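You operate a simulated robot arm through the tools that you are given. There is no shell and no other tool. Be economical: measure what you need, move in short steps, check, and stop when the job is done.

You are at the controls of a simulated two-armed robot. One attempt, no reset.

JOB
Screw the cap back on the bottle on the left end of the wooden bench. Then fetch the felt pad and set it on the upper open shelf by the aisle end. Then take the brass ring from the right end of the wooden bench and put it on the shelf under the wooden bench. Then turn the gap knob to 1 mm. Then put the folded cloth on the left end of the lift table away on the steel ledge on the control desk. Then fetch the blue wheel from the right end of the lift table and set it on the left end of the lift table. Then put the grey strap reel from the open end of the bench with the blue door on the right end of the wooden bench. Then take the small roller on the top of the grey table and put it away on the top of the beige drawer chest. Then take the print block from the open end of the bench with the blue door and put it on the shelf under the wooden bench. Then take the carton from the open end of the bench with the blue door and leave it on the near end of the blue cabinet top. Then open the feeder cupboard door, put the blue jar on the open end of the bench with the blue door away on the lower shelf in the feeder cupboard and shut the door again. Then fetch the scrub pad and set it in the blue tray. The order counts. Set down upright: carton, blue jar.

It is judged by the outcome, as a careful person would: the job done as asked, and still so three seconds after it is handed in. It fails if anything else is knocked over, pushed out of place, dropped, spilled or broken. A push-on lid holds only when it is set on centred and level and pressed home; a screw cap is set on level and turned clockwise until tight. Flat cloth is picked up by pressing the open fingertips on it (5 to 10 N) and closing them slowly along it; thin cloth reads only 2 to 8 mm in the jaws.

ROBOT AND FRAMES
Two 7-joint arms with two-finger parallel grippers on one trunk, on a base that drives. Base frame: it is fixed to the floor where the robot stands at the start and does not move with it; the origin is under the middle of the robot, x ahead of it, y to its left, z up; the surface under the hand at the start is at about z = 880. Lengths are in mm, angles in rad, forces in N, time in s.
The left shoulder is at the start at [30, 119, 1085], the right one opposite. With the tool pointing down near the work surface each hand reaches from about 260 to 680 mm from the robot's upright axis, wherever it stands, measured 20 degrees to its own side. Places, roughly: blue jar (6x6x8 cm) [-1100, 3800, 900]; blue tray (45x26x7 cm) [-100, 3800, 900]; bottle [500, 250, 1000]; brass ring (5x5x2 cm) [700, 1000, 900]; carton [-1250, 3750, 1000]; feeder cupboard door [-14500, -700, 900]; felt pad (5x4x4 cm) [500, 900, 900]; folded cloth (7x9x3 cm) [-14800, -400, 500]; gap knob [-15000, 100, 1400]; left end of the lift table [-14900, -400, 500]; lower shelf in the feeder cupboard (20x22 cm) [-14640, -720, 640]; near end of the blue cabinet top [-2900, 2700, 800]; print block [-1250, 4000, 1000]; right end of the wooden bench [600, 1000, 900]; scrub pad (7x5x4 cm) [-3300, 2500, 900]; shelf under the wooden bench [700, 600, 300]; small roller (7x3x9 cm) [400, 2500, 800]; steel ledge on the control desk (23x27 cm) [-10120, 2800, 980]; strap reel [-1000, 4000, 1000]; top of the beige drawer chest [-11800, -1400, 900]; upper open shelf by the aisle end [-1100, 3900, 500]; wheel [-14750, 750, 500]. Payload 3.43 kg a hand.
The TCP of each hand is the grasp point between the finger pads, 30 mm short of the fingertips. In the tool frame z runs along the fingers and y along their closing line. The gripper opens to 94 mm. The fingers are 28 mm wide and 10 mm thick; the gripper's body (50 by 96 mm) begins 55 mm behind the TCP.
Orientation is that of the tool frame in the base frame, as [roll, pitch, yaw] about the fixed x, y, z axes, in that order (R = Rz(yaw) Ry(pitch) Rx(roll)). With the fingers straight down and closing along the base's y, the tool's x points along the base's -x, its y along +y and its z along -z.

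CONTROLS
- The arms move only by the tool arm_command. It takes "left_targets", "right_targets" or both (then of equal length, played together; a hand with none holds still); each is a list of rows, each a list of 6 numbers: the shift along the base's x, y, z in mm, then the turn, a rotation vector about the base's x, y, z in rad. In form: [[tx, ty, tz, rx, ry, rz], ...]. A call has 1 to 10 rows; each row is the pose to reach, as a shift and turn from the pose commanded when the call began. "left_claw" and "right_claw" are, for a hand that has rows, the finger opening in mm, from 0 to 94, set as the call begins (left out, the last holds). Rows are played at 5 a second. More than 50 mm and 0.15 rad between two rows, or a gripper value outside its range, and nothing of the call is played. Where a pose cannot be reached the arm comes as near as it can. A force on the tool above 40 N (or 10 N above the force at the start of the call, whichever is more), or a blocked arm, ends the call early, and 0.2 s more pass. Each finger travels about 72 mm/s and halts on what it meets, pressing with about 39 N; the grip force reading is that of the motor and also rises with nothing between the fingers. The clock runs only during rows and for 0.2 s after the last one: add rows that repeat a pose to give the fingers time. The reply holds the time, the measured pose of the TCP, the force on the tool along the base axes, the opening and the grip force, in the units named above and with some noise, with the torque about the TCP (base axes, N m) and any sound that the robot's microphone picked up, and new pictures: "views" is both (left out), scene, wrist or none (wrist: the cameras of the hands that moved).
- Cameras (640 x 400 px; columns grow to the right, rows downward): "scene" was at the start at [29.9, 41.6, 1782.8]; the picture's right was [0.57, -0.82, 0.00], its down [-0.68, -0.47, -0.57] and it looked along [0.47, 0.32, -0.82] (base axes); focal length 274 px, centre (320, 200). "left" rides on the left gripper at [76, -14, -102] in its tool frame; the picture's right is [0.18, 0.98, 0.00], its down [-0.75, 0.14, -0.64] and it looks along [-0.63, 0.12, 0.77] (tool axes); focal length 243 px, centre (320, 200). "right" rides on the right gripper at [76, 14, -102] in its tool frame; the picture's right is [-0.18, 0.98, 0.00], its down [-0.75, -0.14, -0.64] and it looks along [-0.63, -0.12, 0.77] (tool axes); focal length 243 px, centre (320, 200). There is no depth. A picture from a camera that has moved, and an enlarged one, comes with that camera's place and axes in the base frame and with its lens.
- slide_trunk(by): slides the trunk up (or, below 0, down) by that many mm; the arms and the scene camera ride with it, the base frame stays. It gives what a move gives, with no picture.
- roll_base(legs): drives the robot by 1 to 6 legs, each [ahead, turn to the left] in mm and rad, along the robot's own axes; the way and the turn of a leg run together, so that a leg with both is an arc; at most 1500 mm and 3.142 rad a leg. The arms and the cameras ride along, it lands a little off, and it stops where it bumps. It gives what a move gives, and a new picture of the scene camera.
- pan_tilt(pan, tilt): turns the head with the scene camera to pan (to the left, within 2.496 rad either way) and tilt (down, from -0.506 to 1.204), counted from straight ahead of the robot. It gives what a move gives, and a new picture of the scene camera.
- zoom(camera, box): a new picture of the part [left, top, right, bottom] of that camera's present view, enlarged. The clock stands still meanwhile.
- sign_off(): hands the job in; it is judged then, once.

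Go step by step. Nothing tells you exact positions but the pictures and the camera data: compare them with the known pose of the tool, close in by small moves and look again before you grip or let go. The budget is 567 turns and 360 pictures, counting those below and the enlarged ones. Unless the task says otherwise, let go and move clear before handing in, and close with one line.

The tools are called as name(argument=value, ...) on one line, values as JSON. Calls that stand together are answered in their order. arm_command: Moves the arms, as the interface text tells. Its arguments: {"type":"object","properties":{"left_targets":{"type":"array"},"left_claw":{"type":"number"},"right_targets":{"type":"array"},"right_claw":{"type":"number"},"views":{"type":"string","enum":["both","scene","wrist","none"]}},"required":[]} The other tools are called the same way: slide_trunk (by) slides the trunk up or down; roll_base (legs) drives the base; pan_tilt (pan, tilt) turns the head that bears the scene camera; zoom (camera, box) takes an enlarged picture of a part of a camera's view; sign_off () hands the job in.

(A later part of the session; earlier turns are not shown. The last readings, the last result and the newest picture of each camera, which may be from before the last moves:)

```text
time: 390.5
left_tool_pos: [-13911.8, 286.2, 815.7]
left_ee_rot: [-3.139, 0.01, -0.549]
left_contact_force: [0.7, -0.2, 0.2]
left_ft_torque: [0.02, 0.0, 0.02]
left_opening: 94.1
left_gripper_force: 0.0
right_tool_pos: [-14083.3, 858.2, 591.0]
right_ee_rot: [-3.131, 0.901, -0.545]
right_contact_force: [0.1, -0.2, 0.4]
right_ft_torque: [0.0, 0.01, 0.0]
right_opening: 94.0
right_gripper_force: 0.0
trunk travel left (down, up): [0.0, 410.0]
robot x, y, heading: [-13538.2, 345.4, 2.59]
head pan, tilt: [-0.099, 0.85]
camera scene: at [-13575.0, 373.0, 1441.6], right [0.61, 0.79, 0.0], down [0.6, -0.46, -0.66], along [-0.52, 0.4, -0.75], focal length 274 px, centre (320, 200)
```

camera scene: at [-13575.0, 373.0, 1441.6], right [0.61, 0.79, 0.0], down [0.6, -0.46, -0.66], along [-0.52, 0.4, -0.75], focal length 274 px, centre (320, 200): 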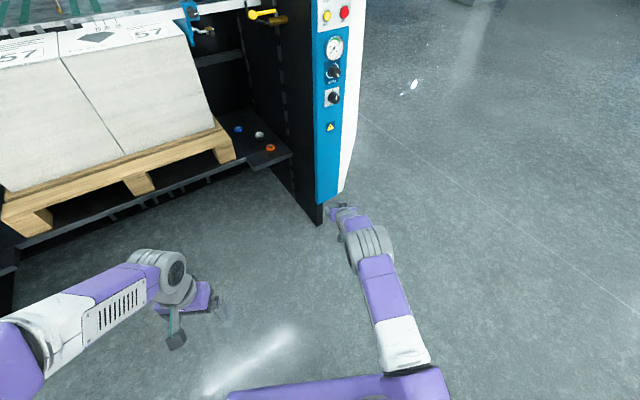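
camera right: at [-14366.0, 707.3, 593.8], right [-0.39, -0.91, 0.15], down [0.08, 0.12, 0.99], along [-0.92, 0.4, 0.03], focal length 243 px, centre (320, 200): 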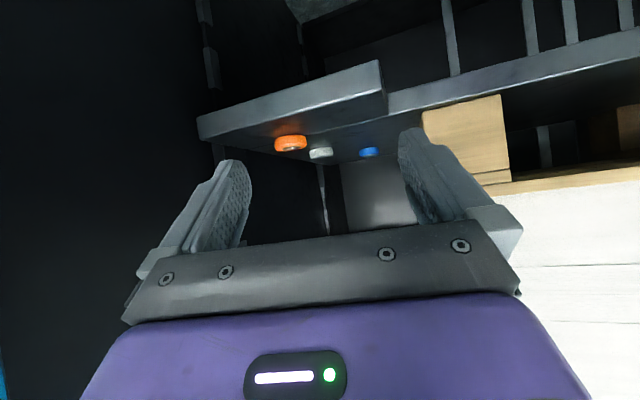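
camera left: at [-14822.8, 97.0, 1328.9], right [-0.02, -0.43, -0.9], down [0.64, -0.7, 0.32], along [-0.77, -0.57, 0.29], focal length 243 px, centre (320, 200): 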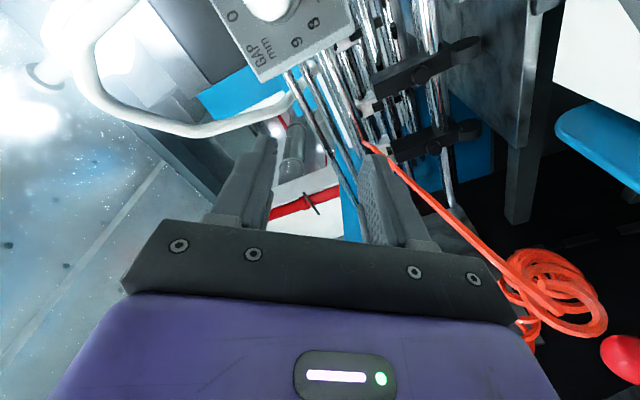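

roll_base(legs=[[0, 0.333]])

zoom(camera="right", box=[0, 0, 640, 400])

```text
time: 391.9
left_tool_pos: [-13873.9, 167.8, 816.3]
left_ee_rot: [-3.136, 0.012, -0.216]
left_contact_force: [0.1, -0.1, 0.2]
left_ft_torque: [0.0, -0.02, 0.0]
left_opening: 94.0
left_gripper_force: 0.2
right_tool_pos: [-14222.9, 652.4, 590.0]
right_ee_rot: [-3.131, 0.901, -0.213]
right_contact_force: [-1.1, -0.1, 0.2]
right_ft_torque: [0.02, -0.02, 0.03]
right_opening: 94.1
right_gripper_force: 0.1
trunk travel left (down, up): [0.0, 410.0]
robot x, y, heading: [-13541.4, 341.3, 2.92]
head pan, tilt: [-0.099, 0.85]
camera scene: at [-13583.6, 359.2, 1441.6], right [0.31, 0.95, 0.0], down [0.71, -0.24, -0.66], along [-0.63, 0.21, -0.75], focal length 274 px, centre (320, 200)
```

scene: 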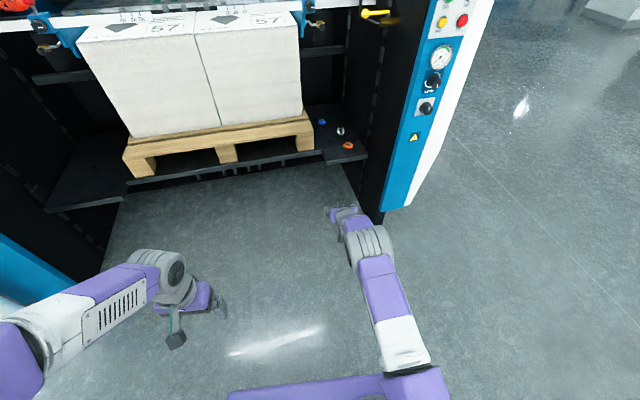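

```text
1.00 times, centred on (320, 200) of right (not enlarged: the box is as wide or as high as the picture)
camera zoom: at [-14101.6, 608.6, 593.9], right [-0.33, -0.93, 0.14], down [0.06, 0.12, 0.99], along [-0.94, 0.33, 0.02], focal length 243 px, centre (320, 200)
```

zoom: 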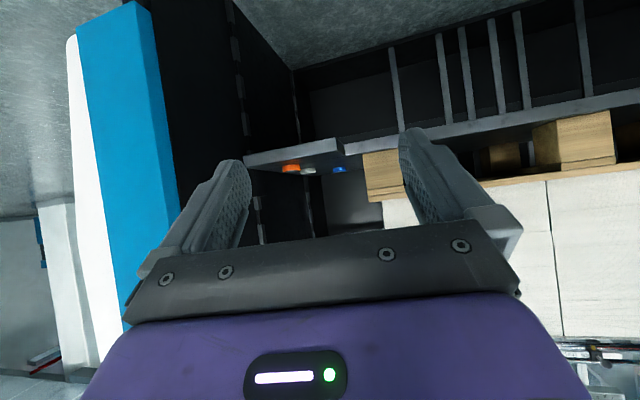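

Aligned with the blue wheel. Narrow the fingers and drive in 560 mm.

arm_command(right_targets=[[0, 0, 10, 0, 0, 0], [0, 0, 20, 0, 0, 0]], right_claw=72, views="none")

roll_base(legs=[[560, 0]])

zoom(camera="right", box=[0, 0, 640, 400])

```text
time: 392.5
left_tool_pos: [-13874.6, 167.6, 815.1]
left_ee_rot: [-3.139, 0.011, -0.217]
left_contact_force: [-0.4, -0.9, 0.4]
left_ft_torque: [0.02, 0.0, 0.01]
left_opening: 94.1
left_gripper_force: 0.0
right_tool_pos: [-14222.5, 651.5, 611.0]
right_ee_rot: [-3.133, 0.901, -0.213]
right_contact_force: [0.9, -0.3, 0.8]
right_ft_torque: [0.0, 0.0, 0.03]
right_opening: 72.0
right_gripper_force: 0.1
trunk travel left (down, up): [0.0, 410.0]
robot x, y, heading: [-13538.9, 344.4, 2.922]
head pan, tilt: [-0.099, 0.85]
```

```text
time: 395.8
left_tool_pos: [-14423.1, 294.2, 816.4]
left_ee_rot: [-3.137, 0.011, -0.22]
left_contact_force: [0.1, -0.1, 0.8]
left_ft_torque: [0.03, -0.02, -0.01]
left_opening: 93.9
left_gripper_force: 0.0
right_tool_pos: [-14769.5, 780.1, 610.1]
right_ee_rot: [-3.13, 0.902, -0.221]
right_contact_force: [-0.8, 0.1, -0.1]
right_ft_torque: [0.01, -0.02, -0.02]
right_opening: 72.0
right_gripper_force: 0.2
trunk travel left (down, up): [0.0, 410.0]
robot x, y, heading: [-14088.2, 463.4, 2.92]
head pan, tilt: [-0.099, 0.85]
camera scene: at [-14132.1, 483.5, 1441.6], right [0.32, 0.95, 0.0], down [0.71, -0.24, -0.66], along [-0.63, 0.21, -0.75], focal length 274 px, centre (320, 200)
```

scene: 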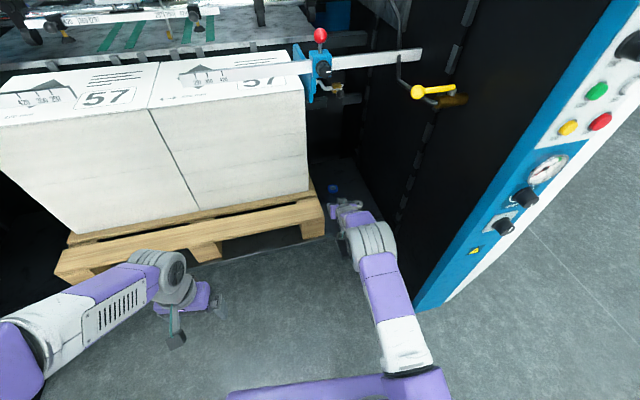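

```text
1.00 times, centred on (320, 200) of right (not enlarged: the box is as wide or as high as the picture)
camera zoom: at [-14648.3, 735.6, 613.9], right [-0.33, -0.93, 0.14], down [0.06, 0.12, 0.99], along [-0.94, 0.34, 0.02], focal length 243 px, centre (320, 200)
```

zoom: 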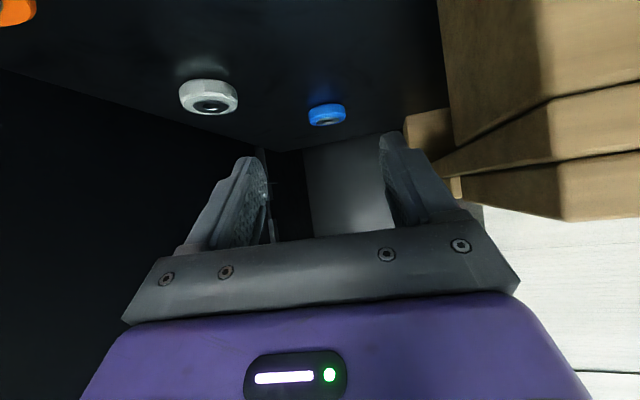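

Wheel confirmed at (−14946,819). Drive 125 mm further, then lower with the arm.

roll_base(legs=[[128, 0]])

zoom(camera="right", box=[0, 0, 640, 400])

```text
time: 397.0
left_tool_pos: [-14547.3, 321.9, 815.8]
left_ee_rot: [-3.137, 0.011, -0.224]
left_contact_force: [-1.2, -0.3, -0.4]
left_ft_torque: [0.01, -0.05, 0.0]
left_opening: 94.1
left_gripper_force: 0.0
right_tool_pos: [-14892.3, 808.7, 609.7]
right_ee_rot: [-3.131, 0.9, -0.221]
right_contact_force: [-0.5, -0.1, 0.5]
right_ft_torque: [-0.06, -0.04, -0.01]
right_opening: 72.0
right_gripper_force: 0.0
trunk travel left (down, up): [0.0, 410.0]
robot x, y, heading: [-14209.7, 490.2, 2.915]
head pan, tilt: [-0.099, 0.85]
camera scene: at [-14256.1, 511.9, 1441.6], right [0.32, 0.95, 0.0], down [0.71, -0.24, -0.66], along [-0.62, 0.21, -0.75], focal length 274 px, centre (320, 200)
```

scene: 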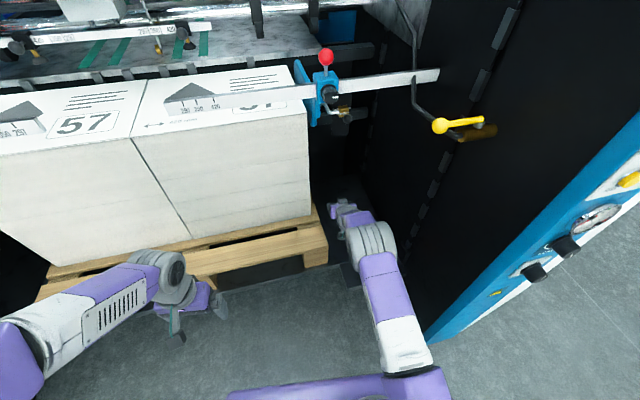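

```text
1.00 times, centred on (320, 200) of right (not enlarged: the box is as wide or as high as the picture)
camera zoom: at [-14771.9, 764.3, 613.8], right [-0.33, -0.93, 0.14], down [0.06, 0.12, 0.99], along [-0.94, 0.34, 0.02], focal length 243 px, centre (320, 200)
```

zoom: 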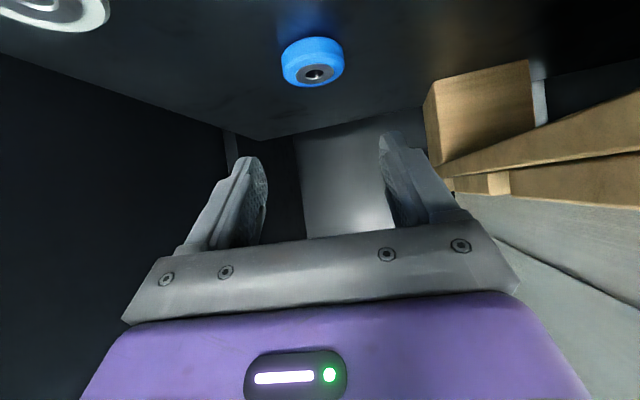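

arm_command(right_targets=[[-8, 2, -25, 0, 0, 0], [-18, 5, -48, 0, 0, 0], [-28, 7, -62, 0, 0, 0], [-33, 8, -70, 0, 0, 0]], views="wrist")

```text
time: 398.0
left_tool_pos: [-14546.9, 322.9, 815.5]
left_ee_rot: [-3.14, 0.012, -0.221]
left_contact_force: [-0.3, -0.1, 0.3]
left_ft_torque: [0.05, 0.0, -0.03]
left_opening: 94.0
left_gripper_force: 0.0
right_tool_pos: [-14926.0, 816.1, 540.1]
right_ee_rot: [-3.13, 0.903, -0.22]
right_contact_force: [-0.3, -0.4, -0.3]
right_ft_torque: [0.0, -0.02, 0.0]
right_opening: 72.0
right_gripper_force: 0.1
trunk travel left (down, up): [0.0, 410.0]
robot x, y, heading: [-14214.3, 487.8, 2.917]
head pan, tilt: [-0.099, 0.85]
camera right: at [-14804.8, 772.7, 544.0], right [-0.33, -0.93, 0.14], down [0.06, 0.12, 0.99], along [-0.94, 0.34, 0.02], focal length 243 px, centre (320, 200)
```

right: 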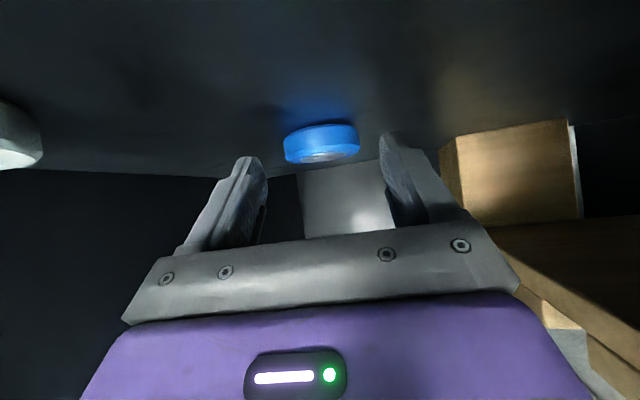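

arm_command(right_targets=[[-6, 1.5, -1, 0, 0, 0], [-13, 3, -3, 0, 0, 0], [-13, 3, -3, 0, 0, 0]], views="none")

arm_command(right_targets=[[0, 0, 0, 0, 0, 0], [0, 0, 0, 0, 0, 0], [0, 0, 0, 0, 0, 0], [0, 0, 0, 0, 0, 0]], right_claw=30, views="wrist")

```text
time: 398.8
left_tool_pos: [-14547.3, 321.3, 815.7]
left_ee_rot: [-3.139, 0.009, -0.222]
left_contact_force: [-0.6, 0.4, 0.5]
left_ft_torque: [0.02, 0.03, 0.01]
left_opening: 94.0
left_gripper_force: 0.1
right_tool_pos: [-14932.4, 818.9, 538.6]
right_ee_rot: [-3.132, 0.902, -0.22]
right_contact_force: [0.9, -0.4, -0.2]
right_ft_torque: [0.04, -0.03, 0.0]
right_opening: 72.3
right_gripper_force: 0.1
right hand out of reach, approached as far as the arm can: row 2, 3
trunk travel left (down, up): [0.0, 410.0]
robot x, y, heading: [-14211.1, 494.3, 2.917]
head pan, tilt: [-0.099, 0.85]
```

```text
time: 399.8
left_tool_pos: [-14546.3, 321.6, 814.9]
left_ee_rot: [-3.137, 0.011, -0.221]
left_contact_force: [0.4, 0.1, 0.0]
left_ft_torque: [0.01, 0.02, -0.03]
left_opening: 93.8
left_gripper_force: 0.1
right_tool_pos: [-14931.0, 818.0, 539.7]
right_ee_rot: [-3.133, 0.9, -0.221]
right_contact_force: [-0.5, -0.4, 0.8]
right_ft_torque: [-0.04, 0.03, 0.02]
right_opening: 46.5
right_gripper_force: 38.8
trunk travel left (down, up): [0.0, 410.0]
robot x, y, heading: [-14213.7, 492.5, 2.922]
head pan, tilt: [-0.099, 0.85]
camera right: at [-14810.5, 774.0, 543.5], right [-0.33, -0.93, 0.14], down [0.07, 0.12, 0.99], along [-0.94, 0.34, 0.02], focal length 243 px, centre (320, 200)
```

right: 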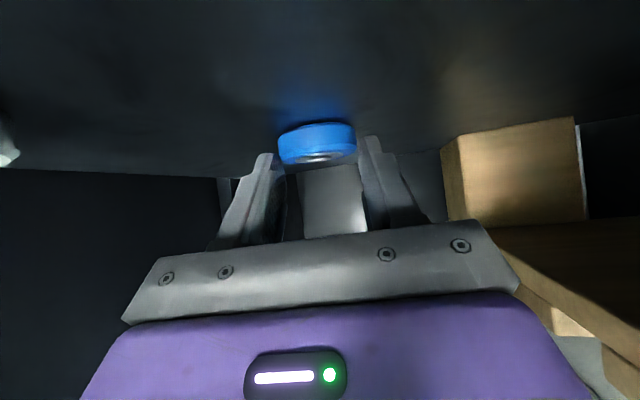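

Gripped. Lift.

arm_command(right_targets=[[3, -1, 20, 0, 0, 0], [10, -2, 50, 0, 0, 0], [20, -4, 80, 0, 0, 0]], views="wrist")

```text
time: 400.6
left_tool_pos: [-14547.2, 321.6, 815.1]
left_ee_rot: [-3.138, 0.01, -0.221]
left_contact_force: [-0.2, -0.3, -0.4]
left_ft_torque: [-0.02, 0.04, 0.02]
left_opening: 94.0
left_gripper_force: 0.0
right_tool_pos: [-14910.6, 815.0, 621.4]
right_ee_rot: [-3.134, 0.9, -0.219]
right_contact_force: [0.7, 0.3, -0.9]
right_ft_torque: [0.01, 0.0, -0.03]
right_opening: 46.4
right_gripper_force: 39.6
trunk travel left (down, up): [0.0, 410.0]
robot x, y, heading: [-14213.4, 490.8, 2.917]
head pan, tilt: [-0.099, 0.85]
camera right: at [-14789.9, 771.1, 623.8], right [-0.33, -0.93, 0.14], down [0.06, 0.12, 0.99], along [-0.94, 0.34, 0.02], focal length 243 px, centre (320, 200)
```

right: 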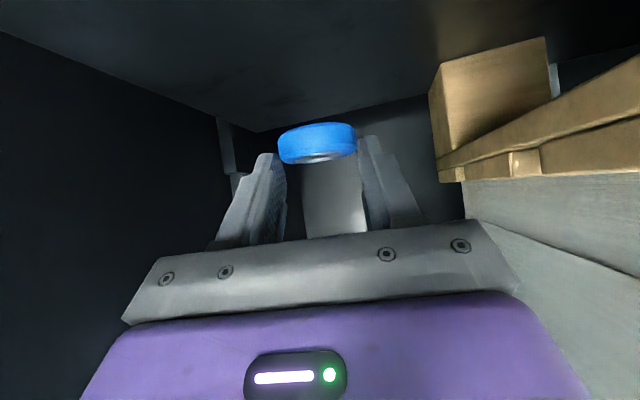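

Wheel lifted. Back straight out, then turn toward the left end.

roll_base(legs=[[-700, 0], [0, 0.861]])

```text
time: 406.7
left_tool_pos: [-13619.0, -28.8, 816.0]
left_ee_rot: [-3.138, 0.011, 0.642]
left_contact_force: [0.1, -0.1, -0.1]
left_ft_torque: [0.03, -0.04, 0.0]
left_opening: 94.1
left_gripper_force: 0.0
right_tool_pos: [-14231.1, 13.6, 619.1]
right_ee_rot: [-3.132, 0.9, 0.643]
right_contact_force: [0.7, -0.2, 0.0]
right_ft_torque: [-0.02, -0.01, 0.04]
right_opening: 46.0
right_gripper_force: 38.9
trunk travel left (down, up): [0.0, 410.0]
robot x, y, heading: [-13534.2, 335.7, -2.509]
head pan, tilt: [-0.099, 0.85]
camera scene: at [-13571.9, 314.6, 1441.6], right [-0.51, 0.86, 0.0], down [0.65, 0.38, -0.66], along [-0.57, -0.34, -0.75], focal length 274 px, centre (320, 200)
```

scene: 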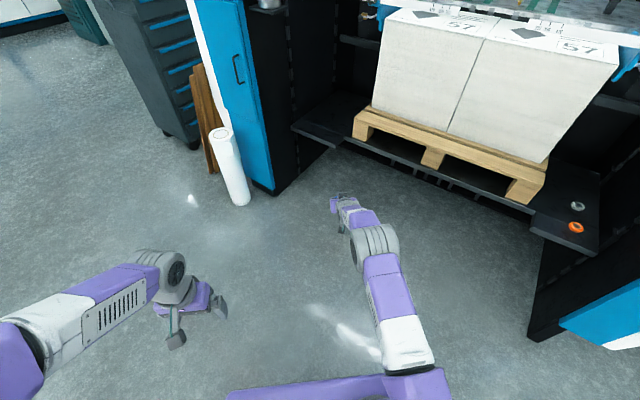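

The left end is clear and the line is good. Drive in.

roll_base(legs=[[700, 0]])

zoom(camera="right", box=[0, 0, 640, 400])

```text
time: 410.6
left_tool_pos: [-14183.2, -446.6, 816.2]
left_ee_rot: [-3.137, 0.009, 0.64]
left_contact_force: [-0.1, -0.8, -0.2]
left_ft_torque: [0.01, 0.0, 0.01]
left_opening: 94.3
left_gripper_force: 0.1
right_tool_pos: [-14794.9, -402.2, 619.5]
right_ee_rot: [-3.133, 0.901, 0.641]
right_contact_force: [-0.3, 0.2, -1.3]
right_ft_torque: [-0.01, -0.04, -0.03]
right_opening: 45.8
right_gripper_force: 38.7
trunk travel left (down, up): [0.0, 410.0]
robot x, y, heading: [-14091.9, -83.2, -2.506]
head pan, tilt: [-0.099, 0.85]
camera scene: at [-14136.4, -102.3, 1441.6], right [-0.51, 0.86, 0.0], down [0.65, 0.38, -0.66], along [-0.57, -0.34, -0.75], focal length 274 px, centre (320, 200)
```

scene: 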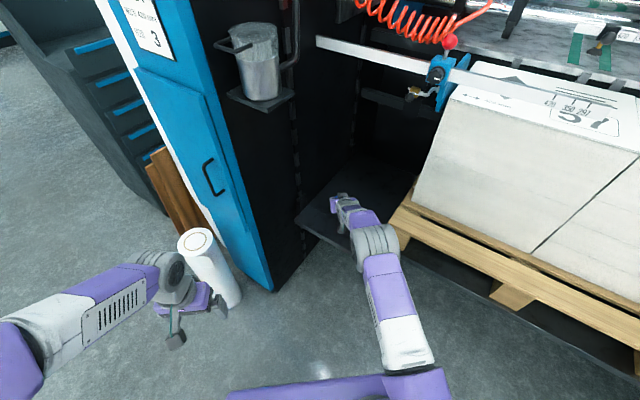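

```text
1.00 times, centred on (320, 200) of right (not enlarged: the box is as wide or as high as the picture)
camera zoom: at [-14683.9, -338.8, 623.4], right [0.49, -0.86, 0.14], down [-0.05, 0.13, 0.99], along [-0.87, -0.49, 0.02], focal length 243 px, centre (320, 200)
```

zoom: 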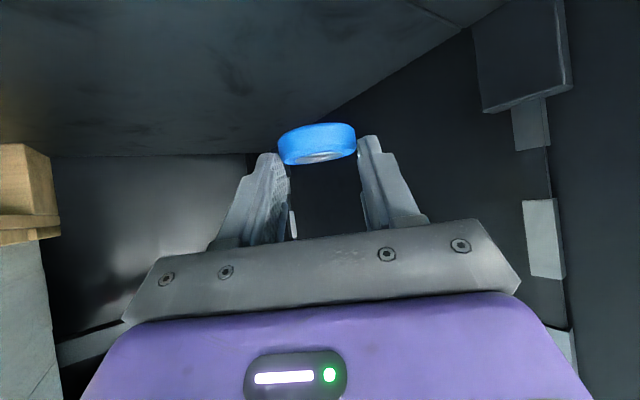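

Over the left end where the cloth was. Lower to the table.

arm_command(right_targets=[[-3, -2, -35, 0, 0, 0], [-6, -4, -60, 0, 0, 0], [-8, -6, -72, 0, 0, 0], [-8, -6, -76, 0, 0, 0], [-8, -6, -79, 0, 0, 0]], views="wrist")

```text
time: 411.8
left_tool_pos: [-14183.4, -447.6, 816.3]
left_ee_rot: [-3.138, 0.01, 0.64]
left_contact_force: [0.2, 0.6, 0.4]
left_ft_torque: [-0.02, -0.01, -0.03]
left_opening: 94.3
left_gripper_force: 0.0
right_tool_pos: [-14802.6, -406.8, 541.0]
right_ee_rot: [-3.132, 0.9, 0.64]
right_contact_force: [0.2, -0.3, -0.8]
right_ft_torque: [0.02, 0.01, 0.01]
right_opening: 45.8
right_gripper_force: 38.9
trunk travel left (down, up): [0.0, 410.0]
robot x, y, heading: [-14095.1, -77.5, -2.508]
head pan, tilt: [-0.099, 0.85]
camera right: at [-14691.9, -345.3, 544.5], right [0.49, -0.86, 0.14], down [-0.05, 0.13, 0.99], along [-0.87, -0.49, 0.02], focal length 243 px, centre (320, 200)
```

right: 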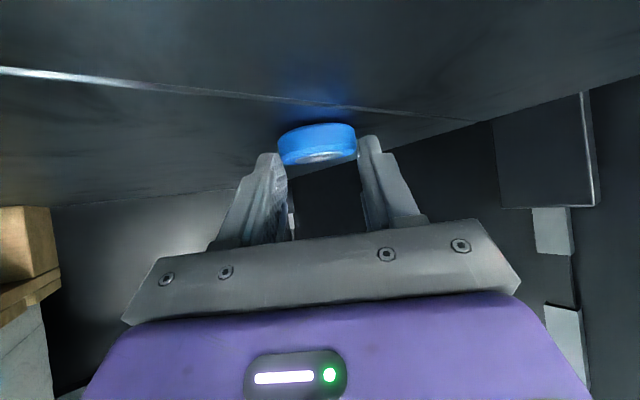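

arm_command(right_targets=[[0, 0, -2, 0, 0, 0], [0, 0, -4, 0, 0, 0], [0, 0, -6, 0, 0, 0]], views="none")

```text
time: 412.6
left_tool_pos: [-14180.8, -445.6, 817.2]
left_ee_rot: [-3.136, 0.013, 0.638]
left_contact_force: [-0.1, 1.2, 0.9]
left_ft_torque: [0.0, 0.0, 0.0]
left_opening: 94.2
left_gripper_force: 0.2
right_tool_pos: [-14803.2, -407.9, 540.7]
right_ee_rot: [-3.133, 0.909, 0.641]
right_contact_force: [9.8, 6.1, 18.0]
right_ft_torque: [-0.28, -0.35, 0.22]
right_opening: 45.8
right_gripper_force: 38.8
trunk travel left (down, up): [0.0, 410.0]
robot x, y, heading: [-14097.2, -79.8, -2.508]
head pan, tilt: [-0.099, 0.85]
```

Contact. Release, lift off gently and check.

arm_command(right_targets=[[0, 0, 3, 0, 0, 0], [0, 0, 3, 0, 0, 0], [0, 0, 3, 0, 0, 0], [16, 12, 20, 0, 0, 0], [35, 26, 45, 0, 0, 0], [60, 44, 75, 0, 0, 0]], right_claw=72, views="wrist")

```text
time: 414.0
left_tool_pos: [-14181.7, -446.6, 816.3]
left_ee_rot: [-3.138, 0.012, 0.639]
left_contact_force: [0.4, -0.8, 0.3]
left_ft_torque: [0.01, 0.03, -0.03]
left_opening: 93.9
left_gripper_force: 0.1
right_tool_pos: [-14743.9, -363.4, 610.0]
right_ee_rot: [-3.133, 0.902, 0.64]
right_contact_force: [1.2, 0.2, 0.3]
right_ft_torque: [-0.04, -0.01, -0.02]
right_opening: 72.1
right_gripper_force: 0.1
trunk travel left (down, up): [0.0, 410.0]
robot x, y, heading: [-14092.7, -79.1, -2.507]
head pan, tilt: [-0.099, 0.85]
camera right: at [-14632.5, -300.3, 614.0], right [0.49, -0.86, 0.14], down [-0.05, 0.13, 0.99], along [-0.87, -0.49, 0.02], focal length 243 px, centre (320, 200)
```

right: 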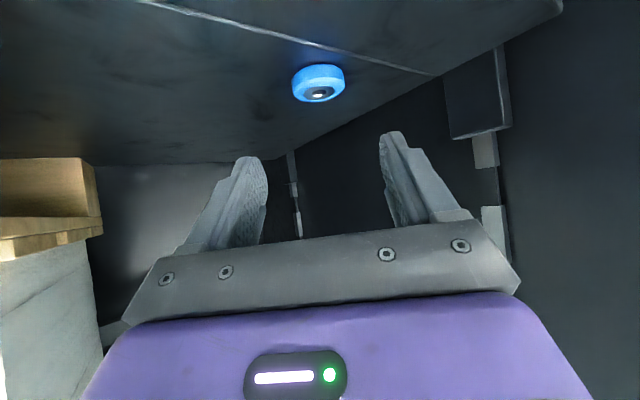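

Wheel rests on the left end. Back out, raise the trunk and restore the right hand for the long drive back.

roll_base(legs=[[-650, 0]])

slide_trunk(by=350)

arm_command(right_targets=[[30, 25, 10, 0.059, -0.08, 0], [60, 50, 20, 0.118, -0.16, 0], [90, 75, 35, 0.177, -0.24, 0], [120, 95, 50, 0.236, -0.32, 0], [150, 115, 65, 0.295, -0.4, 0], [180, 135, 80, 0.354, -0.48, 0], [205, 155, 95, 0.413, -0.56, 0], [230, 175, 110, 0.472, -0.64, 0], [255, 195, 125, 0.532, -0.722, 0], [280, 215, 140, 0.532, -0.722, 0]], views="scene")

```text
time: 417.6
left_tool_pos: [-13663.1, -62.8, 815.6]
left_ee_rot: [-3.139, 0.011, 0.635]
left_contact_force: [-0.3, -0.5, 0.1]
left_ft_torque: [0.02, -0.02, 0.02]
left_opening: 93.8
left_gripper_force: 0.1
right_tool_pos: [-14224.3, 22.8, 609.9]
right_ee_rot: [-3.131, 0.901, 0.635]
right_contact_force: [0.2, -1.2, 0.5]
right_ft_torque: [-0.01, -0.02, 0.03]
right_opening: 72.0
right_gripper_force: 0.2
trunk travel left (down, up): [0.0, 410.0]
robot x, y, heading: [-13574.4, 302.4, -2.514]
head pan, tilt: [-0.099, 0.85]
camera scene: at [-13614.4, 280.9, 1441.6], right [-0.51, 0.86, 0.0], down [0.65, 0.38, -0.66], along [-0.57, -0.33, -0.75], focal length 274 px, centre (320, 200)
```

scene: 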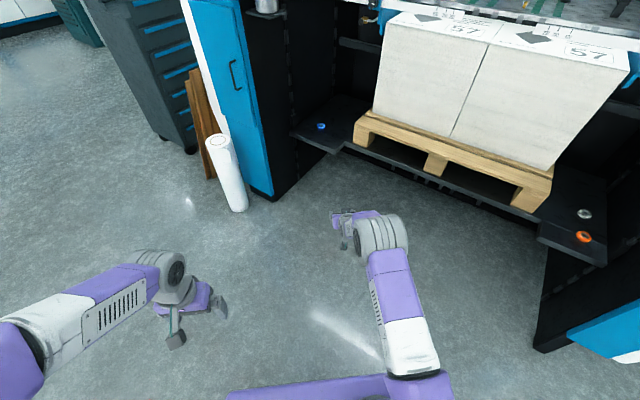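

```text
time: 421.0
left_tool_pos: [-13664.0, -63.2, 1165.8]
left_ee_rot: [-3.139, 0.011, 0.633]
left_contact_force: [-0.5, -0.8, -0.4]
left_ft_torque: [-0.01, 0.01, 0.02]
left_opening: 94.0
left_gripper_force: 0.0
right_tool_pos: [-14223.4, 22.8, 959.9]
right_ee_rot: [-3.131, 0.899, 0.637]
right_contact_force: [0.1, -0.1, 0.2]
right_ft_torque: [-0.02, 0.0, 0.0]
right_opening: 72.3
right_gripper_force: 0.1
trunk travel left (down, up): [-350.0, 60.0]
robot x, y, heading: [-13575.2, 301.5, -2.511]
head pan, tilt: [-0.099, 0.85]
```

```text
time: 423.2
left_tool_pos: [-13661.1, -61.5, 1166.4]
left_ee_rot: [-3.138, 0.012, 0.633]
left_contact_force: [0.2, -0.2, -0.3]
left_ft_torque: [-0.01, 0.03, 0.0]
left_opening: 94.3
left_gripper_force: 0.0
right_tool_pos: [-13943.6, 240.2, 1099.9]
right_ee_rot: [-3.133, 0.003, 0.633]
right_contact_force: [0.3, -0.6, 1.5]
right_ft_torque: [-0.04, 0.01, 0.02]
right_opening: 71.9
right_gripper_force: 0.1
trunk travel left (down, up): [-350.0, 60.0]
robot x, y, heading: [-13573.1, 299.5, -2.512]
head pan, tilt: [-0.099, 0.85]
camera scene: at [-13613.1, 282.7, 1791.7], right [-0.51, 0.86, 0.0], down [0.65, 0.38, -0.66], along [-0.57, -0.33, -0.75], focal length 274 px, centre (320, 200)
```

scene: 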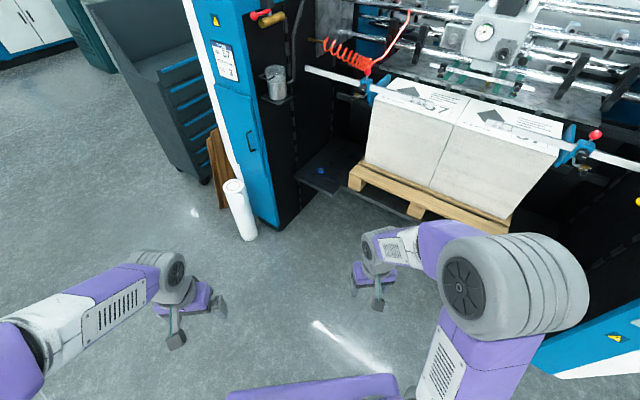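

Everything in order. Long drive back toward the blue-door bench.

roll_base(legs=[[0, 2.552], [1500, 0], [1500, 0], [1500, 0], [1500, 0]])

pan_tilt(pan=0.0, tilt=0.4)

```text
time: 457.8
left_tool_pos: [-7261.7, 724.0, 1165.5]
left_ee_rot: [-3.139, 0.011, -3.096]
left_contact_force: [-0.4, 0.2, 0.3]
left_ft_torque: [0.03, -0.01, -0.02]
left_opening: 94.2
left_gripper_force: 0.0
right_tool_pos: [-7195.7, 318.2, 1099.8]
right_ee_rot: [-3.132, 0.004, -3.093]
right_contact_force: [0.5, 1.4, 0.6]
right_ft_torque: [0.01, -0.03, -0.01]
right_opening: 72.0
right_gripper_force: 0.1
trunk travel left (down, up): [-350.0, 60.0]
robot x, y, heading: [-7540.7, 469.5, 0.04]
head pan, tilt: [-0.099, 0.85]
camera scene: at [-7490.6, 465.5, 1791.6], right [-0.06, -1.0, 0.0], down [-0.75, 0.04, -0.66], along [0.66, -0.04, -0.75], focal length 274 px, centre (320, 200)
```

scene: 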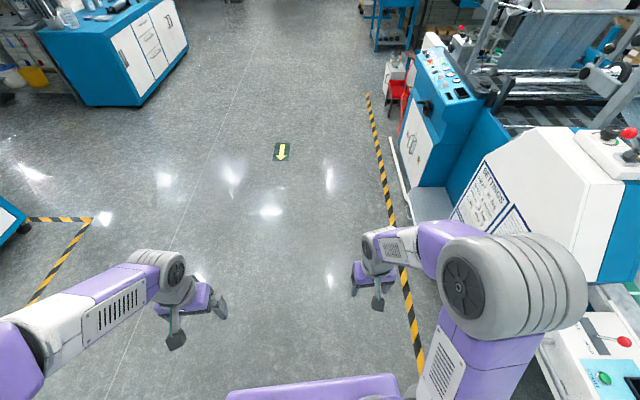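

```text
time: 458.7
left_tool_pos: [-7263.0, 723.3, 1165.3]
left_ee_rot: [-3.139, 0.011, -3.097]
left_contact_force: [0.5, -0.5, -0.5]
left_ft_torque: [0.03, -0.01, 0.02]
left_opening: 93.9
left_gripper_force: 0.0
right_tool_pos: [-7196.0, 317.0, 1099.9]
right_ee_rot: [-3.133, 0.005, -3.092]
right_contact_force: [0.7, 0.3, 0.3]
right_ft_torque: [0.0, -0.02, -0.02]
right_opening: 72.0
right_gripper_force: 0.1
trunk travel left (down, up): [-350.0, 60.0]
robot x, y, heading: [-7540.8, 467.2, 0.04]
head pan, tilt: [0.0, 0.4]
camera scene: at [-7476.2, 473.9, 1830.7], right [0.04, -1.0, 0.0], down [-0.39, -0.02, -0.92], along [0.92, 0.04, -0.39], focal length 274 px, centre (320, 200)
```

scene: 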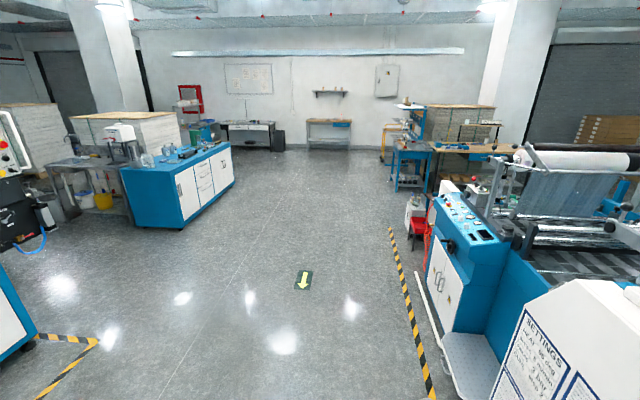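

roll_base(legs=[[0, 0.056], [1500, 0], [1500, 0], [1500, 0], [1500, 0], [560, 0]])

roll_base(legs=[[0, 1.48], [1000, 0], [900, 0]])

pan_tilt(pan=0.1, tilt=0.65)

```text
time: 490.5
left_tool_pos: [-763.6, 1452.2, 1163.9]
left_ee_rot: [-3.138, 0.01, -3.017]
left_contact_force: [-0.3, -0.4, -0.3]
left_ft_torque: [-0.02, -0.01, 0.0]
left_opening: 94.1
left_gripper_force: 0.1
right_tool_pos: [-665.5, 1051.2, 1099.8]
right_ee_rot: [-3.133, 0.004, -3.015]
right_contact_force: [-0.2, -0.3, -0.3]
right_ft_torque: [0.01, 0.02, -0.01]
right_opening: 71.8
right_gripper_force: 0.1
trunk travel left (down, up): [-350.0, 60.0]
robot x, y, heading: [-1020.4, 1176.0, 0.119]
head pan, tilt: [0.0, 0.4]
camera scene: at [-957.7, 1186.1, 1830.7], right [0.12, -0.99, 0.0], down [-0.39, -0.05, -0.92], along [0.91, 0.11, -0.39], focal length 274 px, centre (320, 200)
```

scene: 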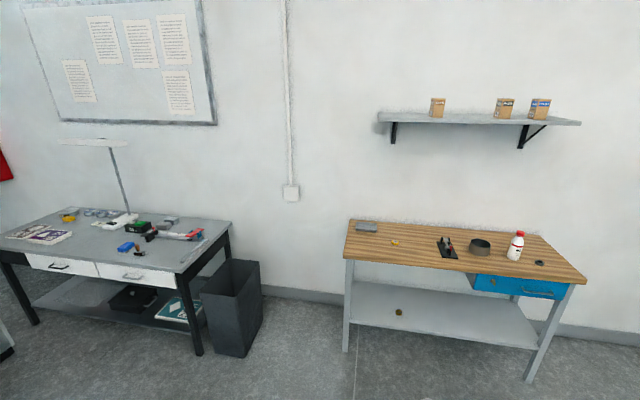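

```text
time: 503.6
left_tool_pos: [-1346.8, 3350.9, 1166.3]
left_ee_rot: [-3.139, 0.01, -1.533]
left_contact_force: [0.0, 1.2, 0.5]
left_ft_torque: [-0.01, 0.0, 0.04]
left_opening: 94.0
left_gripper_force: 0.1
right_tool_pos: [-937.7, 3414.4, 1099.7]
right_ee_rot: [-3.135, 0.005, -1.53]
right_contact_force: [0.5, 0.0, 1.2]
right_ft_torque: [0.03, 0.01, 0.02]
right_opening: 71.9
right_gripper_force: 0.1
trunk travel left (down, up): [-350.0, 60.0]
robot x, y, heading: [-1095.7, 3075.8, 1.603]
head pan, tilt: [0.0, 0.4]
camera scene: at [-1095.7, 3135.6, 1830.7], right [1.0, 0.04, 0.0], down [0.01, -0.39, -0.92], along [-0.03, 0.92, -0.39], focal length 274 px, centre (320, 200)
```

scene: 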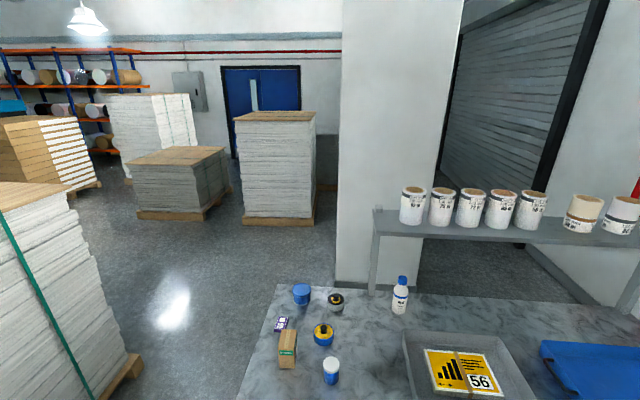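

```text
time: 504.4
left_tool_pos: [-1344.8, 3351.2, 1165.0]
left_ee_rot: [-3.138, 0.011, -1.532]
left_contact_force: [-0.1, 0.2, 0.1]
left_ft_torque: [0.03, 0.01, 0.01]
left_opening: 94.2
left_gripper_force: 0.0
right_tool_pos: [-939.2, 3415.4, 1100.2]
right_ee_rot: [-3.133, 0.003, -1.529]
right_contact_force: [0.1, -0.8, -0.3]
right_ft_torque: [0.01, -0.02, 0.03]
right_opening: 71.9
right_gripper_force: 0.0
trunk travel left (down, up): [-350.0, 60.0]
robot x, y, heading: [-1095.4, 3070.4, 1.604]
head pan, tilt: [0.099, 0.649]
camera scene: at [-1104.0, 3128.7, 1808.3], right [0.99, 0.13, 0.0], down [0.08, -0.6, -0.8], along [-0.11, 0.79, -0.6], focal length 274 px, centre (320, 200)
```

scene: 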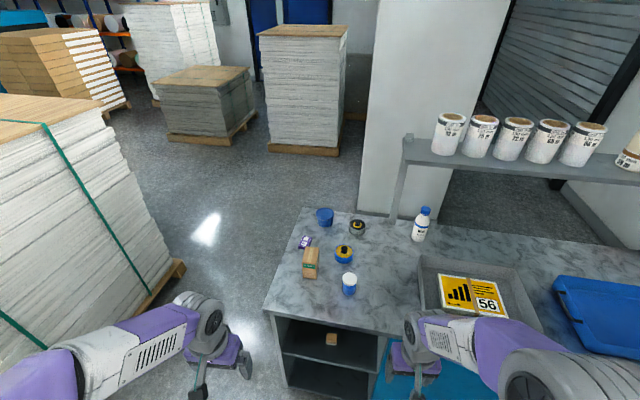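

Zoom on the open end's objects.

zoom(camera="scene", box=[270, 200, 398, 300])

```text
4.00 times, centred on (334, 250) of scene
camera zoom: at [-1104.0, 3128.7, 1808.3], right [0.99, 0.13, 0.0], down [0.08, -0.6, -0.8], along [-0.11, 0.79, -0.6], focal length 1097 px, centre (264, 0)
```

zoom: 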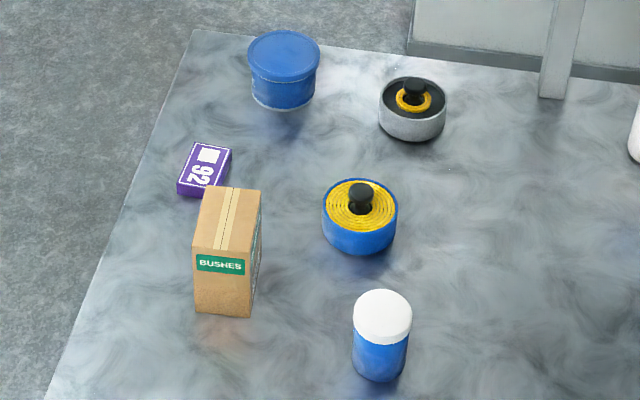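

The grey strap reel (with a black centre knob) is at the back, about (−1062,4092). I'll come in from slightly right of the blue reel with the right hand tilted. Reposition first.

roll_base(legs=[[-200, 0], [0, -0.704], [250, 0], [0, 0.94]])

```text
time: 511.7
left_tool_pos: [-1239.5, 3282.4, 1165.6]
left_ee_rot: [-3.135, 0.012, -1.301]
left_contact_force: [0.0, 0.5, -0.7]
left_ft_torque: [-0.03, 0.02, -0.03]
left_opening: 93.8
left_gripper_force: 0.0
right_tool_pos: [-859.1, 3437.7, 1100.3]
right_ee_rot: [-3.131, 0.005, -1.297]
right_contact_force: [0.3, 0.4, -0.6]
right_ft_torque: [-0.01, 0.04, 0.06]
right_opening: 71.8
right_gripper_force: 0.1
trunk travel left (down, up): [-350.0, 60.0]
robot x, y, heading: [-934.0, 3068.1, 1.841]
head pan, tilt: [0.099, 0.649]
camera scene: at [-954.3, 3121.1, 1808.2], right [0.93, 0.36, 0.0], down [0.22, -0.56, -0.8], along [-0.29, 0.74, -0.6], focal length 274 px, centre (320, 200)
```

scene: 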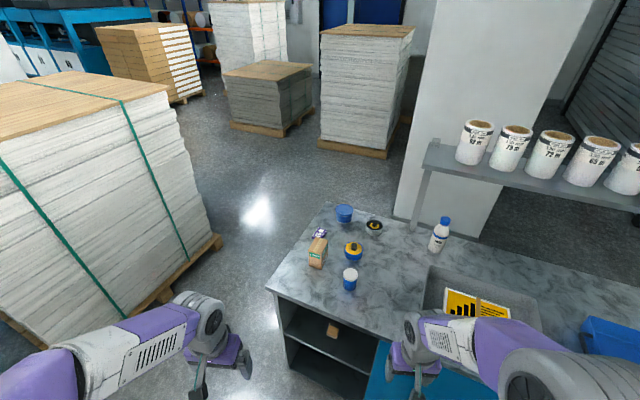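

arm_command(right_targets=[[-8, 25, 0, 0.077, 0.021, 0], [-16, 50, 0, 0.154, 0.043, 0], [-24, 75, 0, 0.231, 0.064, 0], [-32, 100, -5, 0.308, 0.086, 0], [-40, 125, -10, 0.386, 0.107, 0], [-48, 150, -15, 0.463, 0.128, 0], [-55, 175, -20, 0.54, 0.15, 0], [-62, 200, -25, 0.617, 0.171, 0], [-69, 225, -30, 0.694, 0.193, 0], [-76, 250, -30, 0.771, 0.214, 0]], right_claw=80, views="wrist")

```text
time: 513.9
left_tool_pos: [-1241.0, 3283.2, 1165.7]
left_ee_rot: [-3.139, 0.011, -1.3]
left_contact_force: [-0.6, 0.9, -0.1]
left_ft_torque: [0.0, -0.02, -0.01]
left_opening: 93.9
left_gripper_force: 0.0
right_tool_pos: [-935.3, 3690.0, 1069.8]
right_ee_rot: [-3.13, 0.805, -1.295]
right_contact_force: [-0.5, 0.2, 0.3]
right_ft_torque: [0.03, 0.01, -0.01]
right_opening: 80.1
right_gripper_force: 0.1
trunk travel left (down, up): [-350.0, 60.0]
robot x, y, heading: [-930.6, 3066.6, 1.835]
head pan, tilt: [0.099, 0.649]
camera right: at [-916.4, 3561.3, 1086.3], right [-0.98, -0.14, 0.13], down [0.11, 0.09, 0.99], along [-0.15, 0.99, -0.08], focal length 243 px, centre (320, 200)
```

right: 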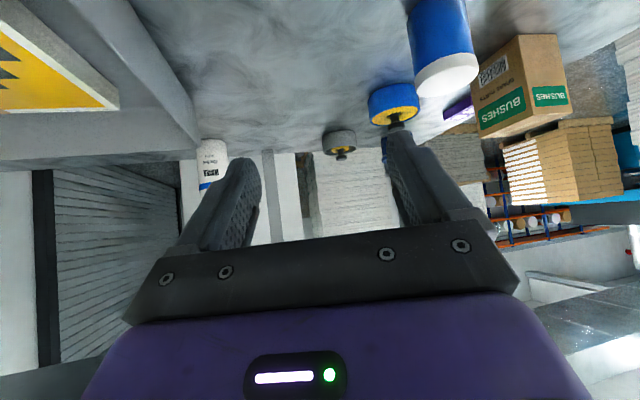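

Knob at about (−1058,4090,950). Shift 13 mm left and drive in.

arm_command(right_targets=[[-12.5, -3.4, -20, 0, 0, 0], [-12.5, -3.4, -40, 0, 0, 0]], views="none")

roll_base(legs=[[260, 0]])

zoom(camera="right", box=[0, 0, 640, 400])

```text
time: 514.5
left_tool_pos: [-1241.0, 3282.2, 1165.3]
left_ee_rot: [-3.138, 0.01, -1.301]
left_contact_force: [0.5, 0.2, -0.2]
left_ft_torque: [-0.03, 0.01, 0.0]
left_opening: 94.0
left_gripper_force: 0.1
right_tool_pos: [-947.4, 3684.9, 1030.1]
right_ee_rot: [-3.132, 0.804, -1.297]
right_contact_force: [0.5, 0.1, 1.1]
right_ft_torque: [-0.02, -0.03, 0.01]
right_opening: 80.1
right_gripper_force: 0.0
trunk travel left (down, up): [-350.0, 60.0]
robot x, y, heading: [-930.4, 3063.7, 1.839]
head pan, tilt: [0.099, 0.649]
```

```text
time: 516.4
left_tool_pos: [-1307.8, 3533.2, 1165.6]
left_ee_rot: [-3.138, 0.011, -1.302]
left_contact_force: [0.0, 0.0, 0.4]
left_ft_torque: [0.02, -0.01, -0.02]
left_opening: 94.0
left_gripper_force: 0.1
right_tool_pos: [-1012.6, 3934.8, 1030.3]
right_ee_rot: [-3.13, 0.805, -1.3]
right_contact_force: [-0.1, 0.3, -0.1]
right_ft_torque: [0.03, 0.02, 0.0]
right_opening: 80.0
right_gripper_force: 0.0
trunk travel left (down, up): [-350.0, 60.0]
robot x, y, heading: [-1000.7, 3319.0, 1.833]
head pan, tilt: [0.099, 0.649]
camera scene: at [-1022.2, 3371.8, 1808.2], right [0.93, 0.36, 0.0], down [0.21, -0.57, -0.8], along [-0.28, 0.74, -0.6], focal length 274 px, centre (320, 200)
```

scene: 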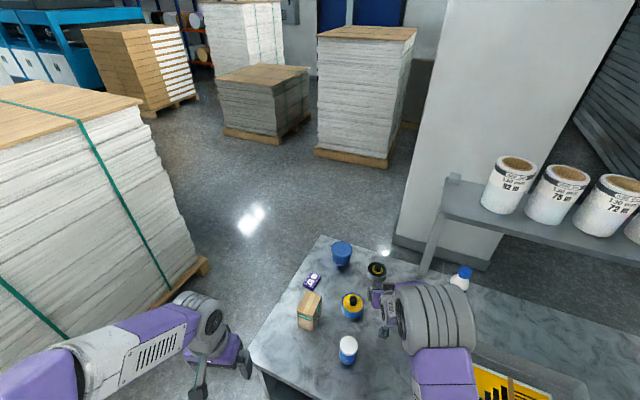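

```text
1.00 times, centred on (320, 200) of right (not enlarged: the box is as wide or as high as the picture)
camera zoom: at [-995.5, 3807.7, 1046.3], right [-0.98, -0.13, 0.12], down [0.11, 0.09, 0.99], along [-0.14, 0.99, -0.08], focal length 243 px, centre (320, 200)
```

zoom: 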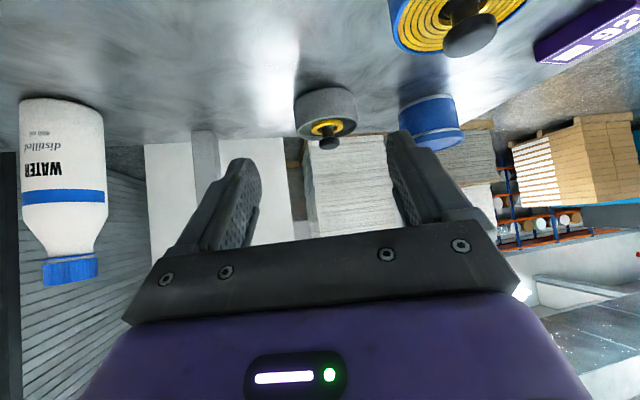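

Knob refined to about (−1060,4103), top z≈953. Extend toward it, staying high.

arm_command(right_targets=[[-11, 38, -10, 0, 0, 0], [-22, 77, -20, 0, 0, 0], [-30, 105, -30, 0, 0, 0], [-35, 124, -40, 0, 0, 0]], right_claw=55, views="wrist")

```text
time: 517.4
left_tool_pos: [-1308.5, 3534.1, 1165.4]
left_ee_rot: [-3.138, 0.009, -1.302]
left_contact_force: [0.2, 0.1, -0.4]
left_ft_torque: [0.0, 0.03, 0.01]
left_opening: 94.2
left_gripper_force: 0.1
right_tool_pos: [-1049.6, 4061.2, 989.9]
right_ee_rot: [-3.13, 0.804, -1.301]
right_contact_force: [-0.5, 0.3, -0.1]
right_ft_torque: [-0.01, -0.01, 0.02]
right_opening: 54.6
right_gripper_force: 0.1
trunk travel left (down, up): [-350.0, 60.0]
robot x, y, heading: [-999.7, 3315.3, 1.838]
head pan, tilt: [0.099, 0.649]
camera right: at [-1030.7, 3932.6, 1005.4], right [-0.98, -0.13, 0.13], down [0.11, 0.09, 0.99], along [-0.14, 0.99, -0.08], focal length 243 px, centre (320, 200)
```

right: 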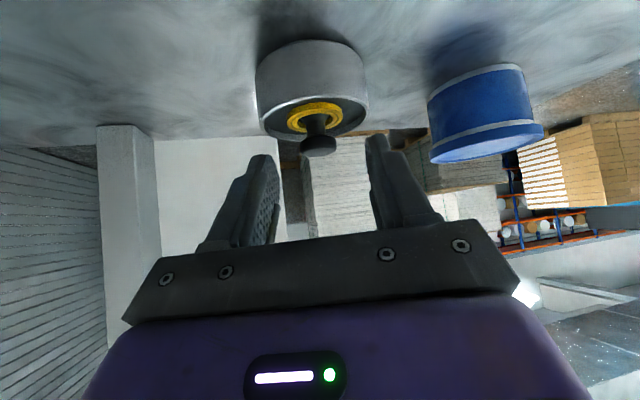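

Mushroom-shaped knob lies between the fingers. Final approach.

arm_command(right_targets=[[-2, 12, -10, 0, 0, 0], [-4, 25, -20, 0, 0, 0], [-4, 26, -26, 0, 0, 0]], views="wrist")

```text
time: 518.2
left_tool_pos: [-1308.4, 3531.9, 1166.5]
left_ee_rot: [-3.138, 0.012, -1.301]
left_contact_force: [0.2, 0.4, 0.4]
left_ft_torque: [-0.01, -0.04, 0.0]
left_opening: 93.9
left_gripper_force: 0.0
right_tool_pos: [-1053.5, 4085.3, 967.3]
right_ee_rot: [-3.131, 0.81, -1.299]
right_contact_force: [0.9, -1.7, 8.4]
right_ft_torque: [-0.02, 0.22, 0.02]
right_opening: 54.7
right_gripper_force: 0.0
trunk travel left (down, up): [-350.0, 60.0]
robot x, y, heading: [-1000.5, 3317.3, 1.833]
head pan, tilt: [0.099, 0.649]
camera right: at [-1034.5, 3957.8, 982.3], right [-0.98, -0.13, 0.13], down [0.12, 0.09, 0.99], along [-0.14, 0.99, -0.07], focal length 243 px, centre (320, 200)
```

right: 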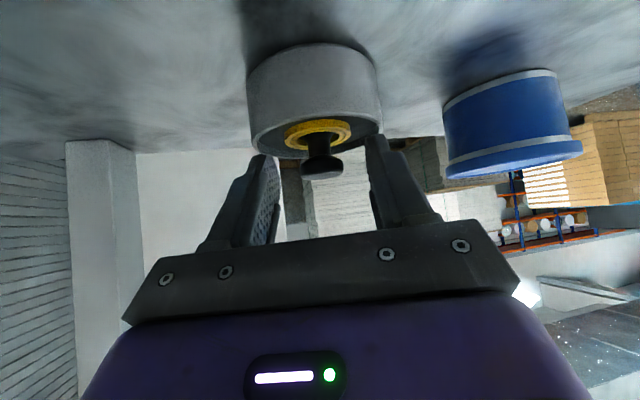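

Fingertips touch the reel's top; raise 3 mm and close on the knob.

arm_command(right_targets=[[0, 0, 4, 0, 0, 0], [0, 0, 4, 0, 0, 0], [0, 0, 4, 0, 0, 0], [0, 0, 4, 0, 0, 0], [0, 0, 4, 0, 0, 0]], right_claw=8, views="wrist")

```text
time: 519.4
left_tool_pos: [-1308.6, 3533.0, 1164.9]
left_ee_rot: [-3.137, 0.012, -1.302]
left_contact_force: [0.3, 0.5, 0.1]
left_ft_torque: [-0.01, 0.0, 0.0]
left_opening: 93.8
left_gripper_force: 0.1
right_tool_pos: [-1053.2, 4084.4, 966.7]
right_ee_rot: [-3.132, 0.803, -1.3]
right_contact_force: [-0.1, 0.2, 0.2]
right_ft_torque: [-0.07, -0.04, 0.01]
right_opening: 25.6
right_gripper_force: 39.0
trunk travel left (down, up): [-350.0, 60.0]
robot x, y, heading: [-997.5, 3319.8, 1.835]
head pan, tilt: [0.099, 0.649]
camera right: at [-1034.1, 3957.1, 983.6], right [-0.98, -0.13, 0.12], down [0.11, 0.09, 0.99], along [-0.14, 0.99, -0.08], focal length 243 px, centre (320, 200)
```

right: 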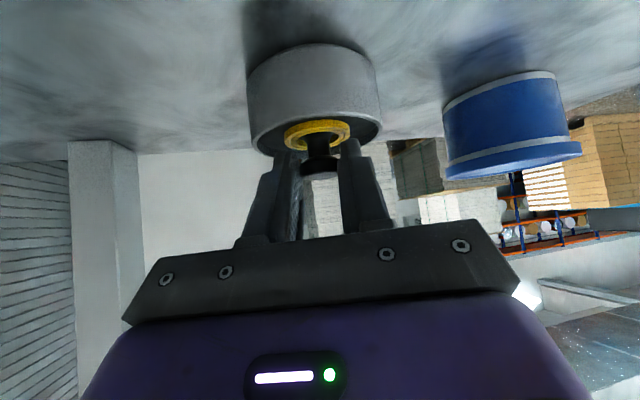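

arm_command(right_targets=[[0, 0, 15, 0, 0, 0], [0, 0, 40, 0, 0, 0], [5, -20, 75, 0, 0, 0], [10, -40, 105, 0, 0, 0]], views="wrist")

```text
time: 520.4
left_tool_pos: [-1308.0, 3532.6, 1166.1]
left_ee_rot: [-3.137, 0.011, -1.302]
left_contact_force: [-0.2, 0.3, -0.6]
left_ft_torque: [0.01, 0.01, 0.03]
left_opening: 94.0
left_gripper_force: 0.0
right_tool_pos: [-1041.7, 4045.1, 1073.9]
right_ee_rot: [-3.13, 0.805, -1.301]
right_contact_force: [-0.6, 0.1, -1.9]
right_ft_torque: [-0.03, -0.01, 0.0]
right_opening: 25.4
right_gripper_force: 39.0
trunk travel left (down, up): [-350.0, 60.0]
robot x, y, heading: [-998.8, 3316.4, 1.84]
head pan, tilt: [0.099, 0.649]
camera right: at [-1023.4, 3917.4, 1089.9], right [-0.98, -0.13, 0.12], down [0.11, 0.09, 0.99], along [-0.14, 0.99, -0.08], focal length 243 px, centre (320, 200)
```

right: 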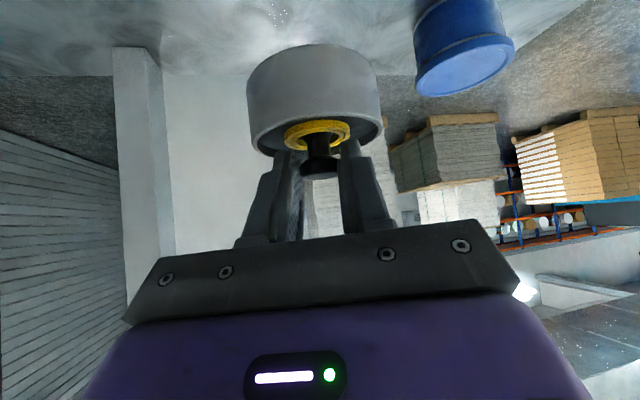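

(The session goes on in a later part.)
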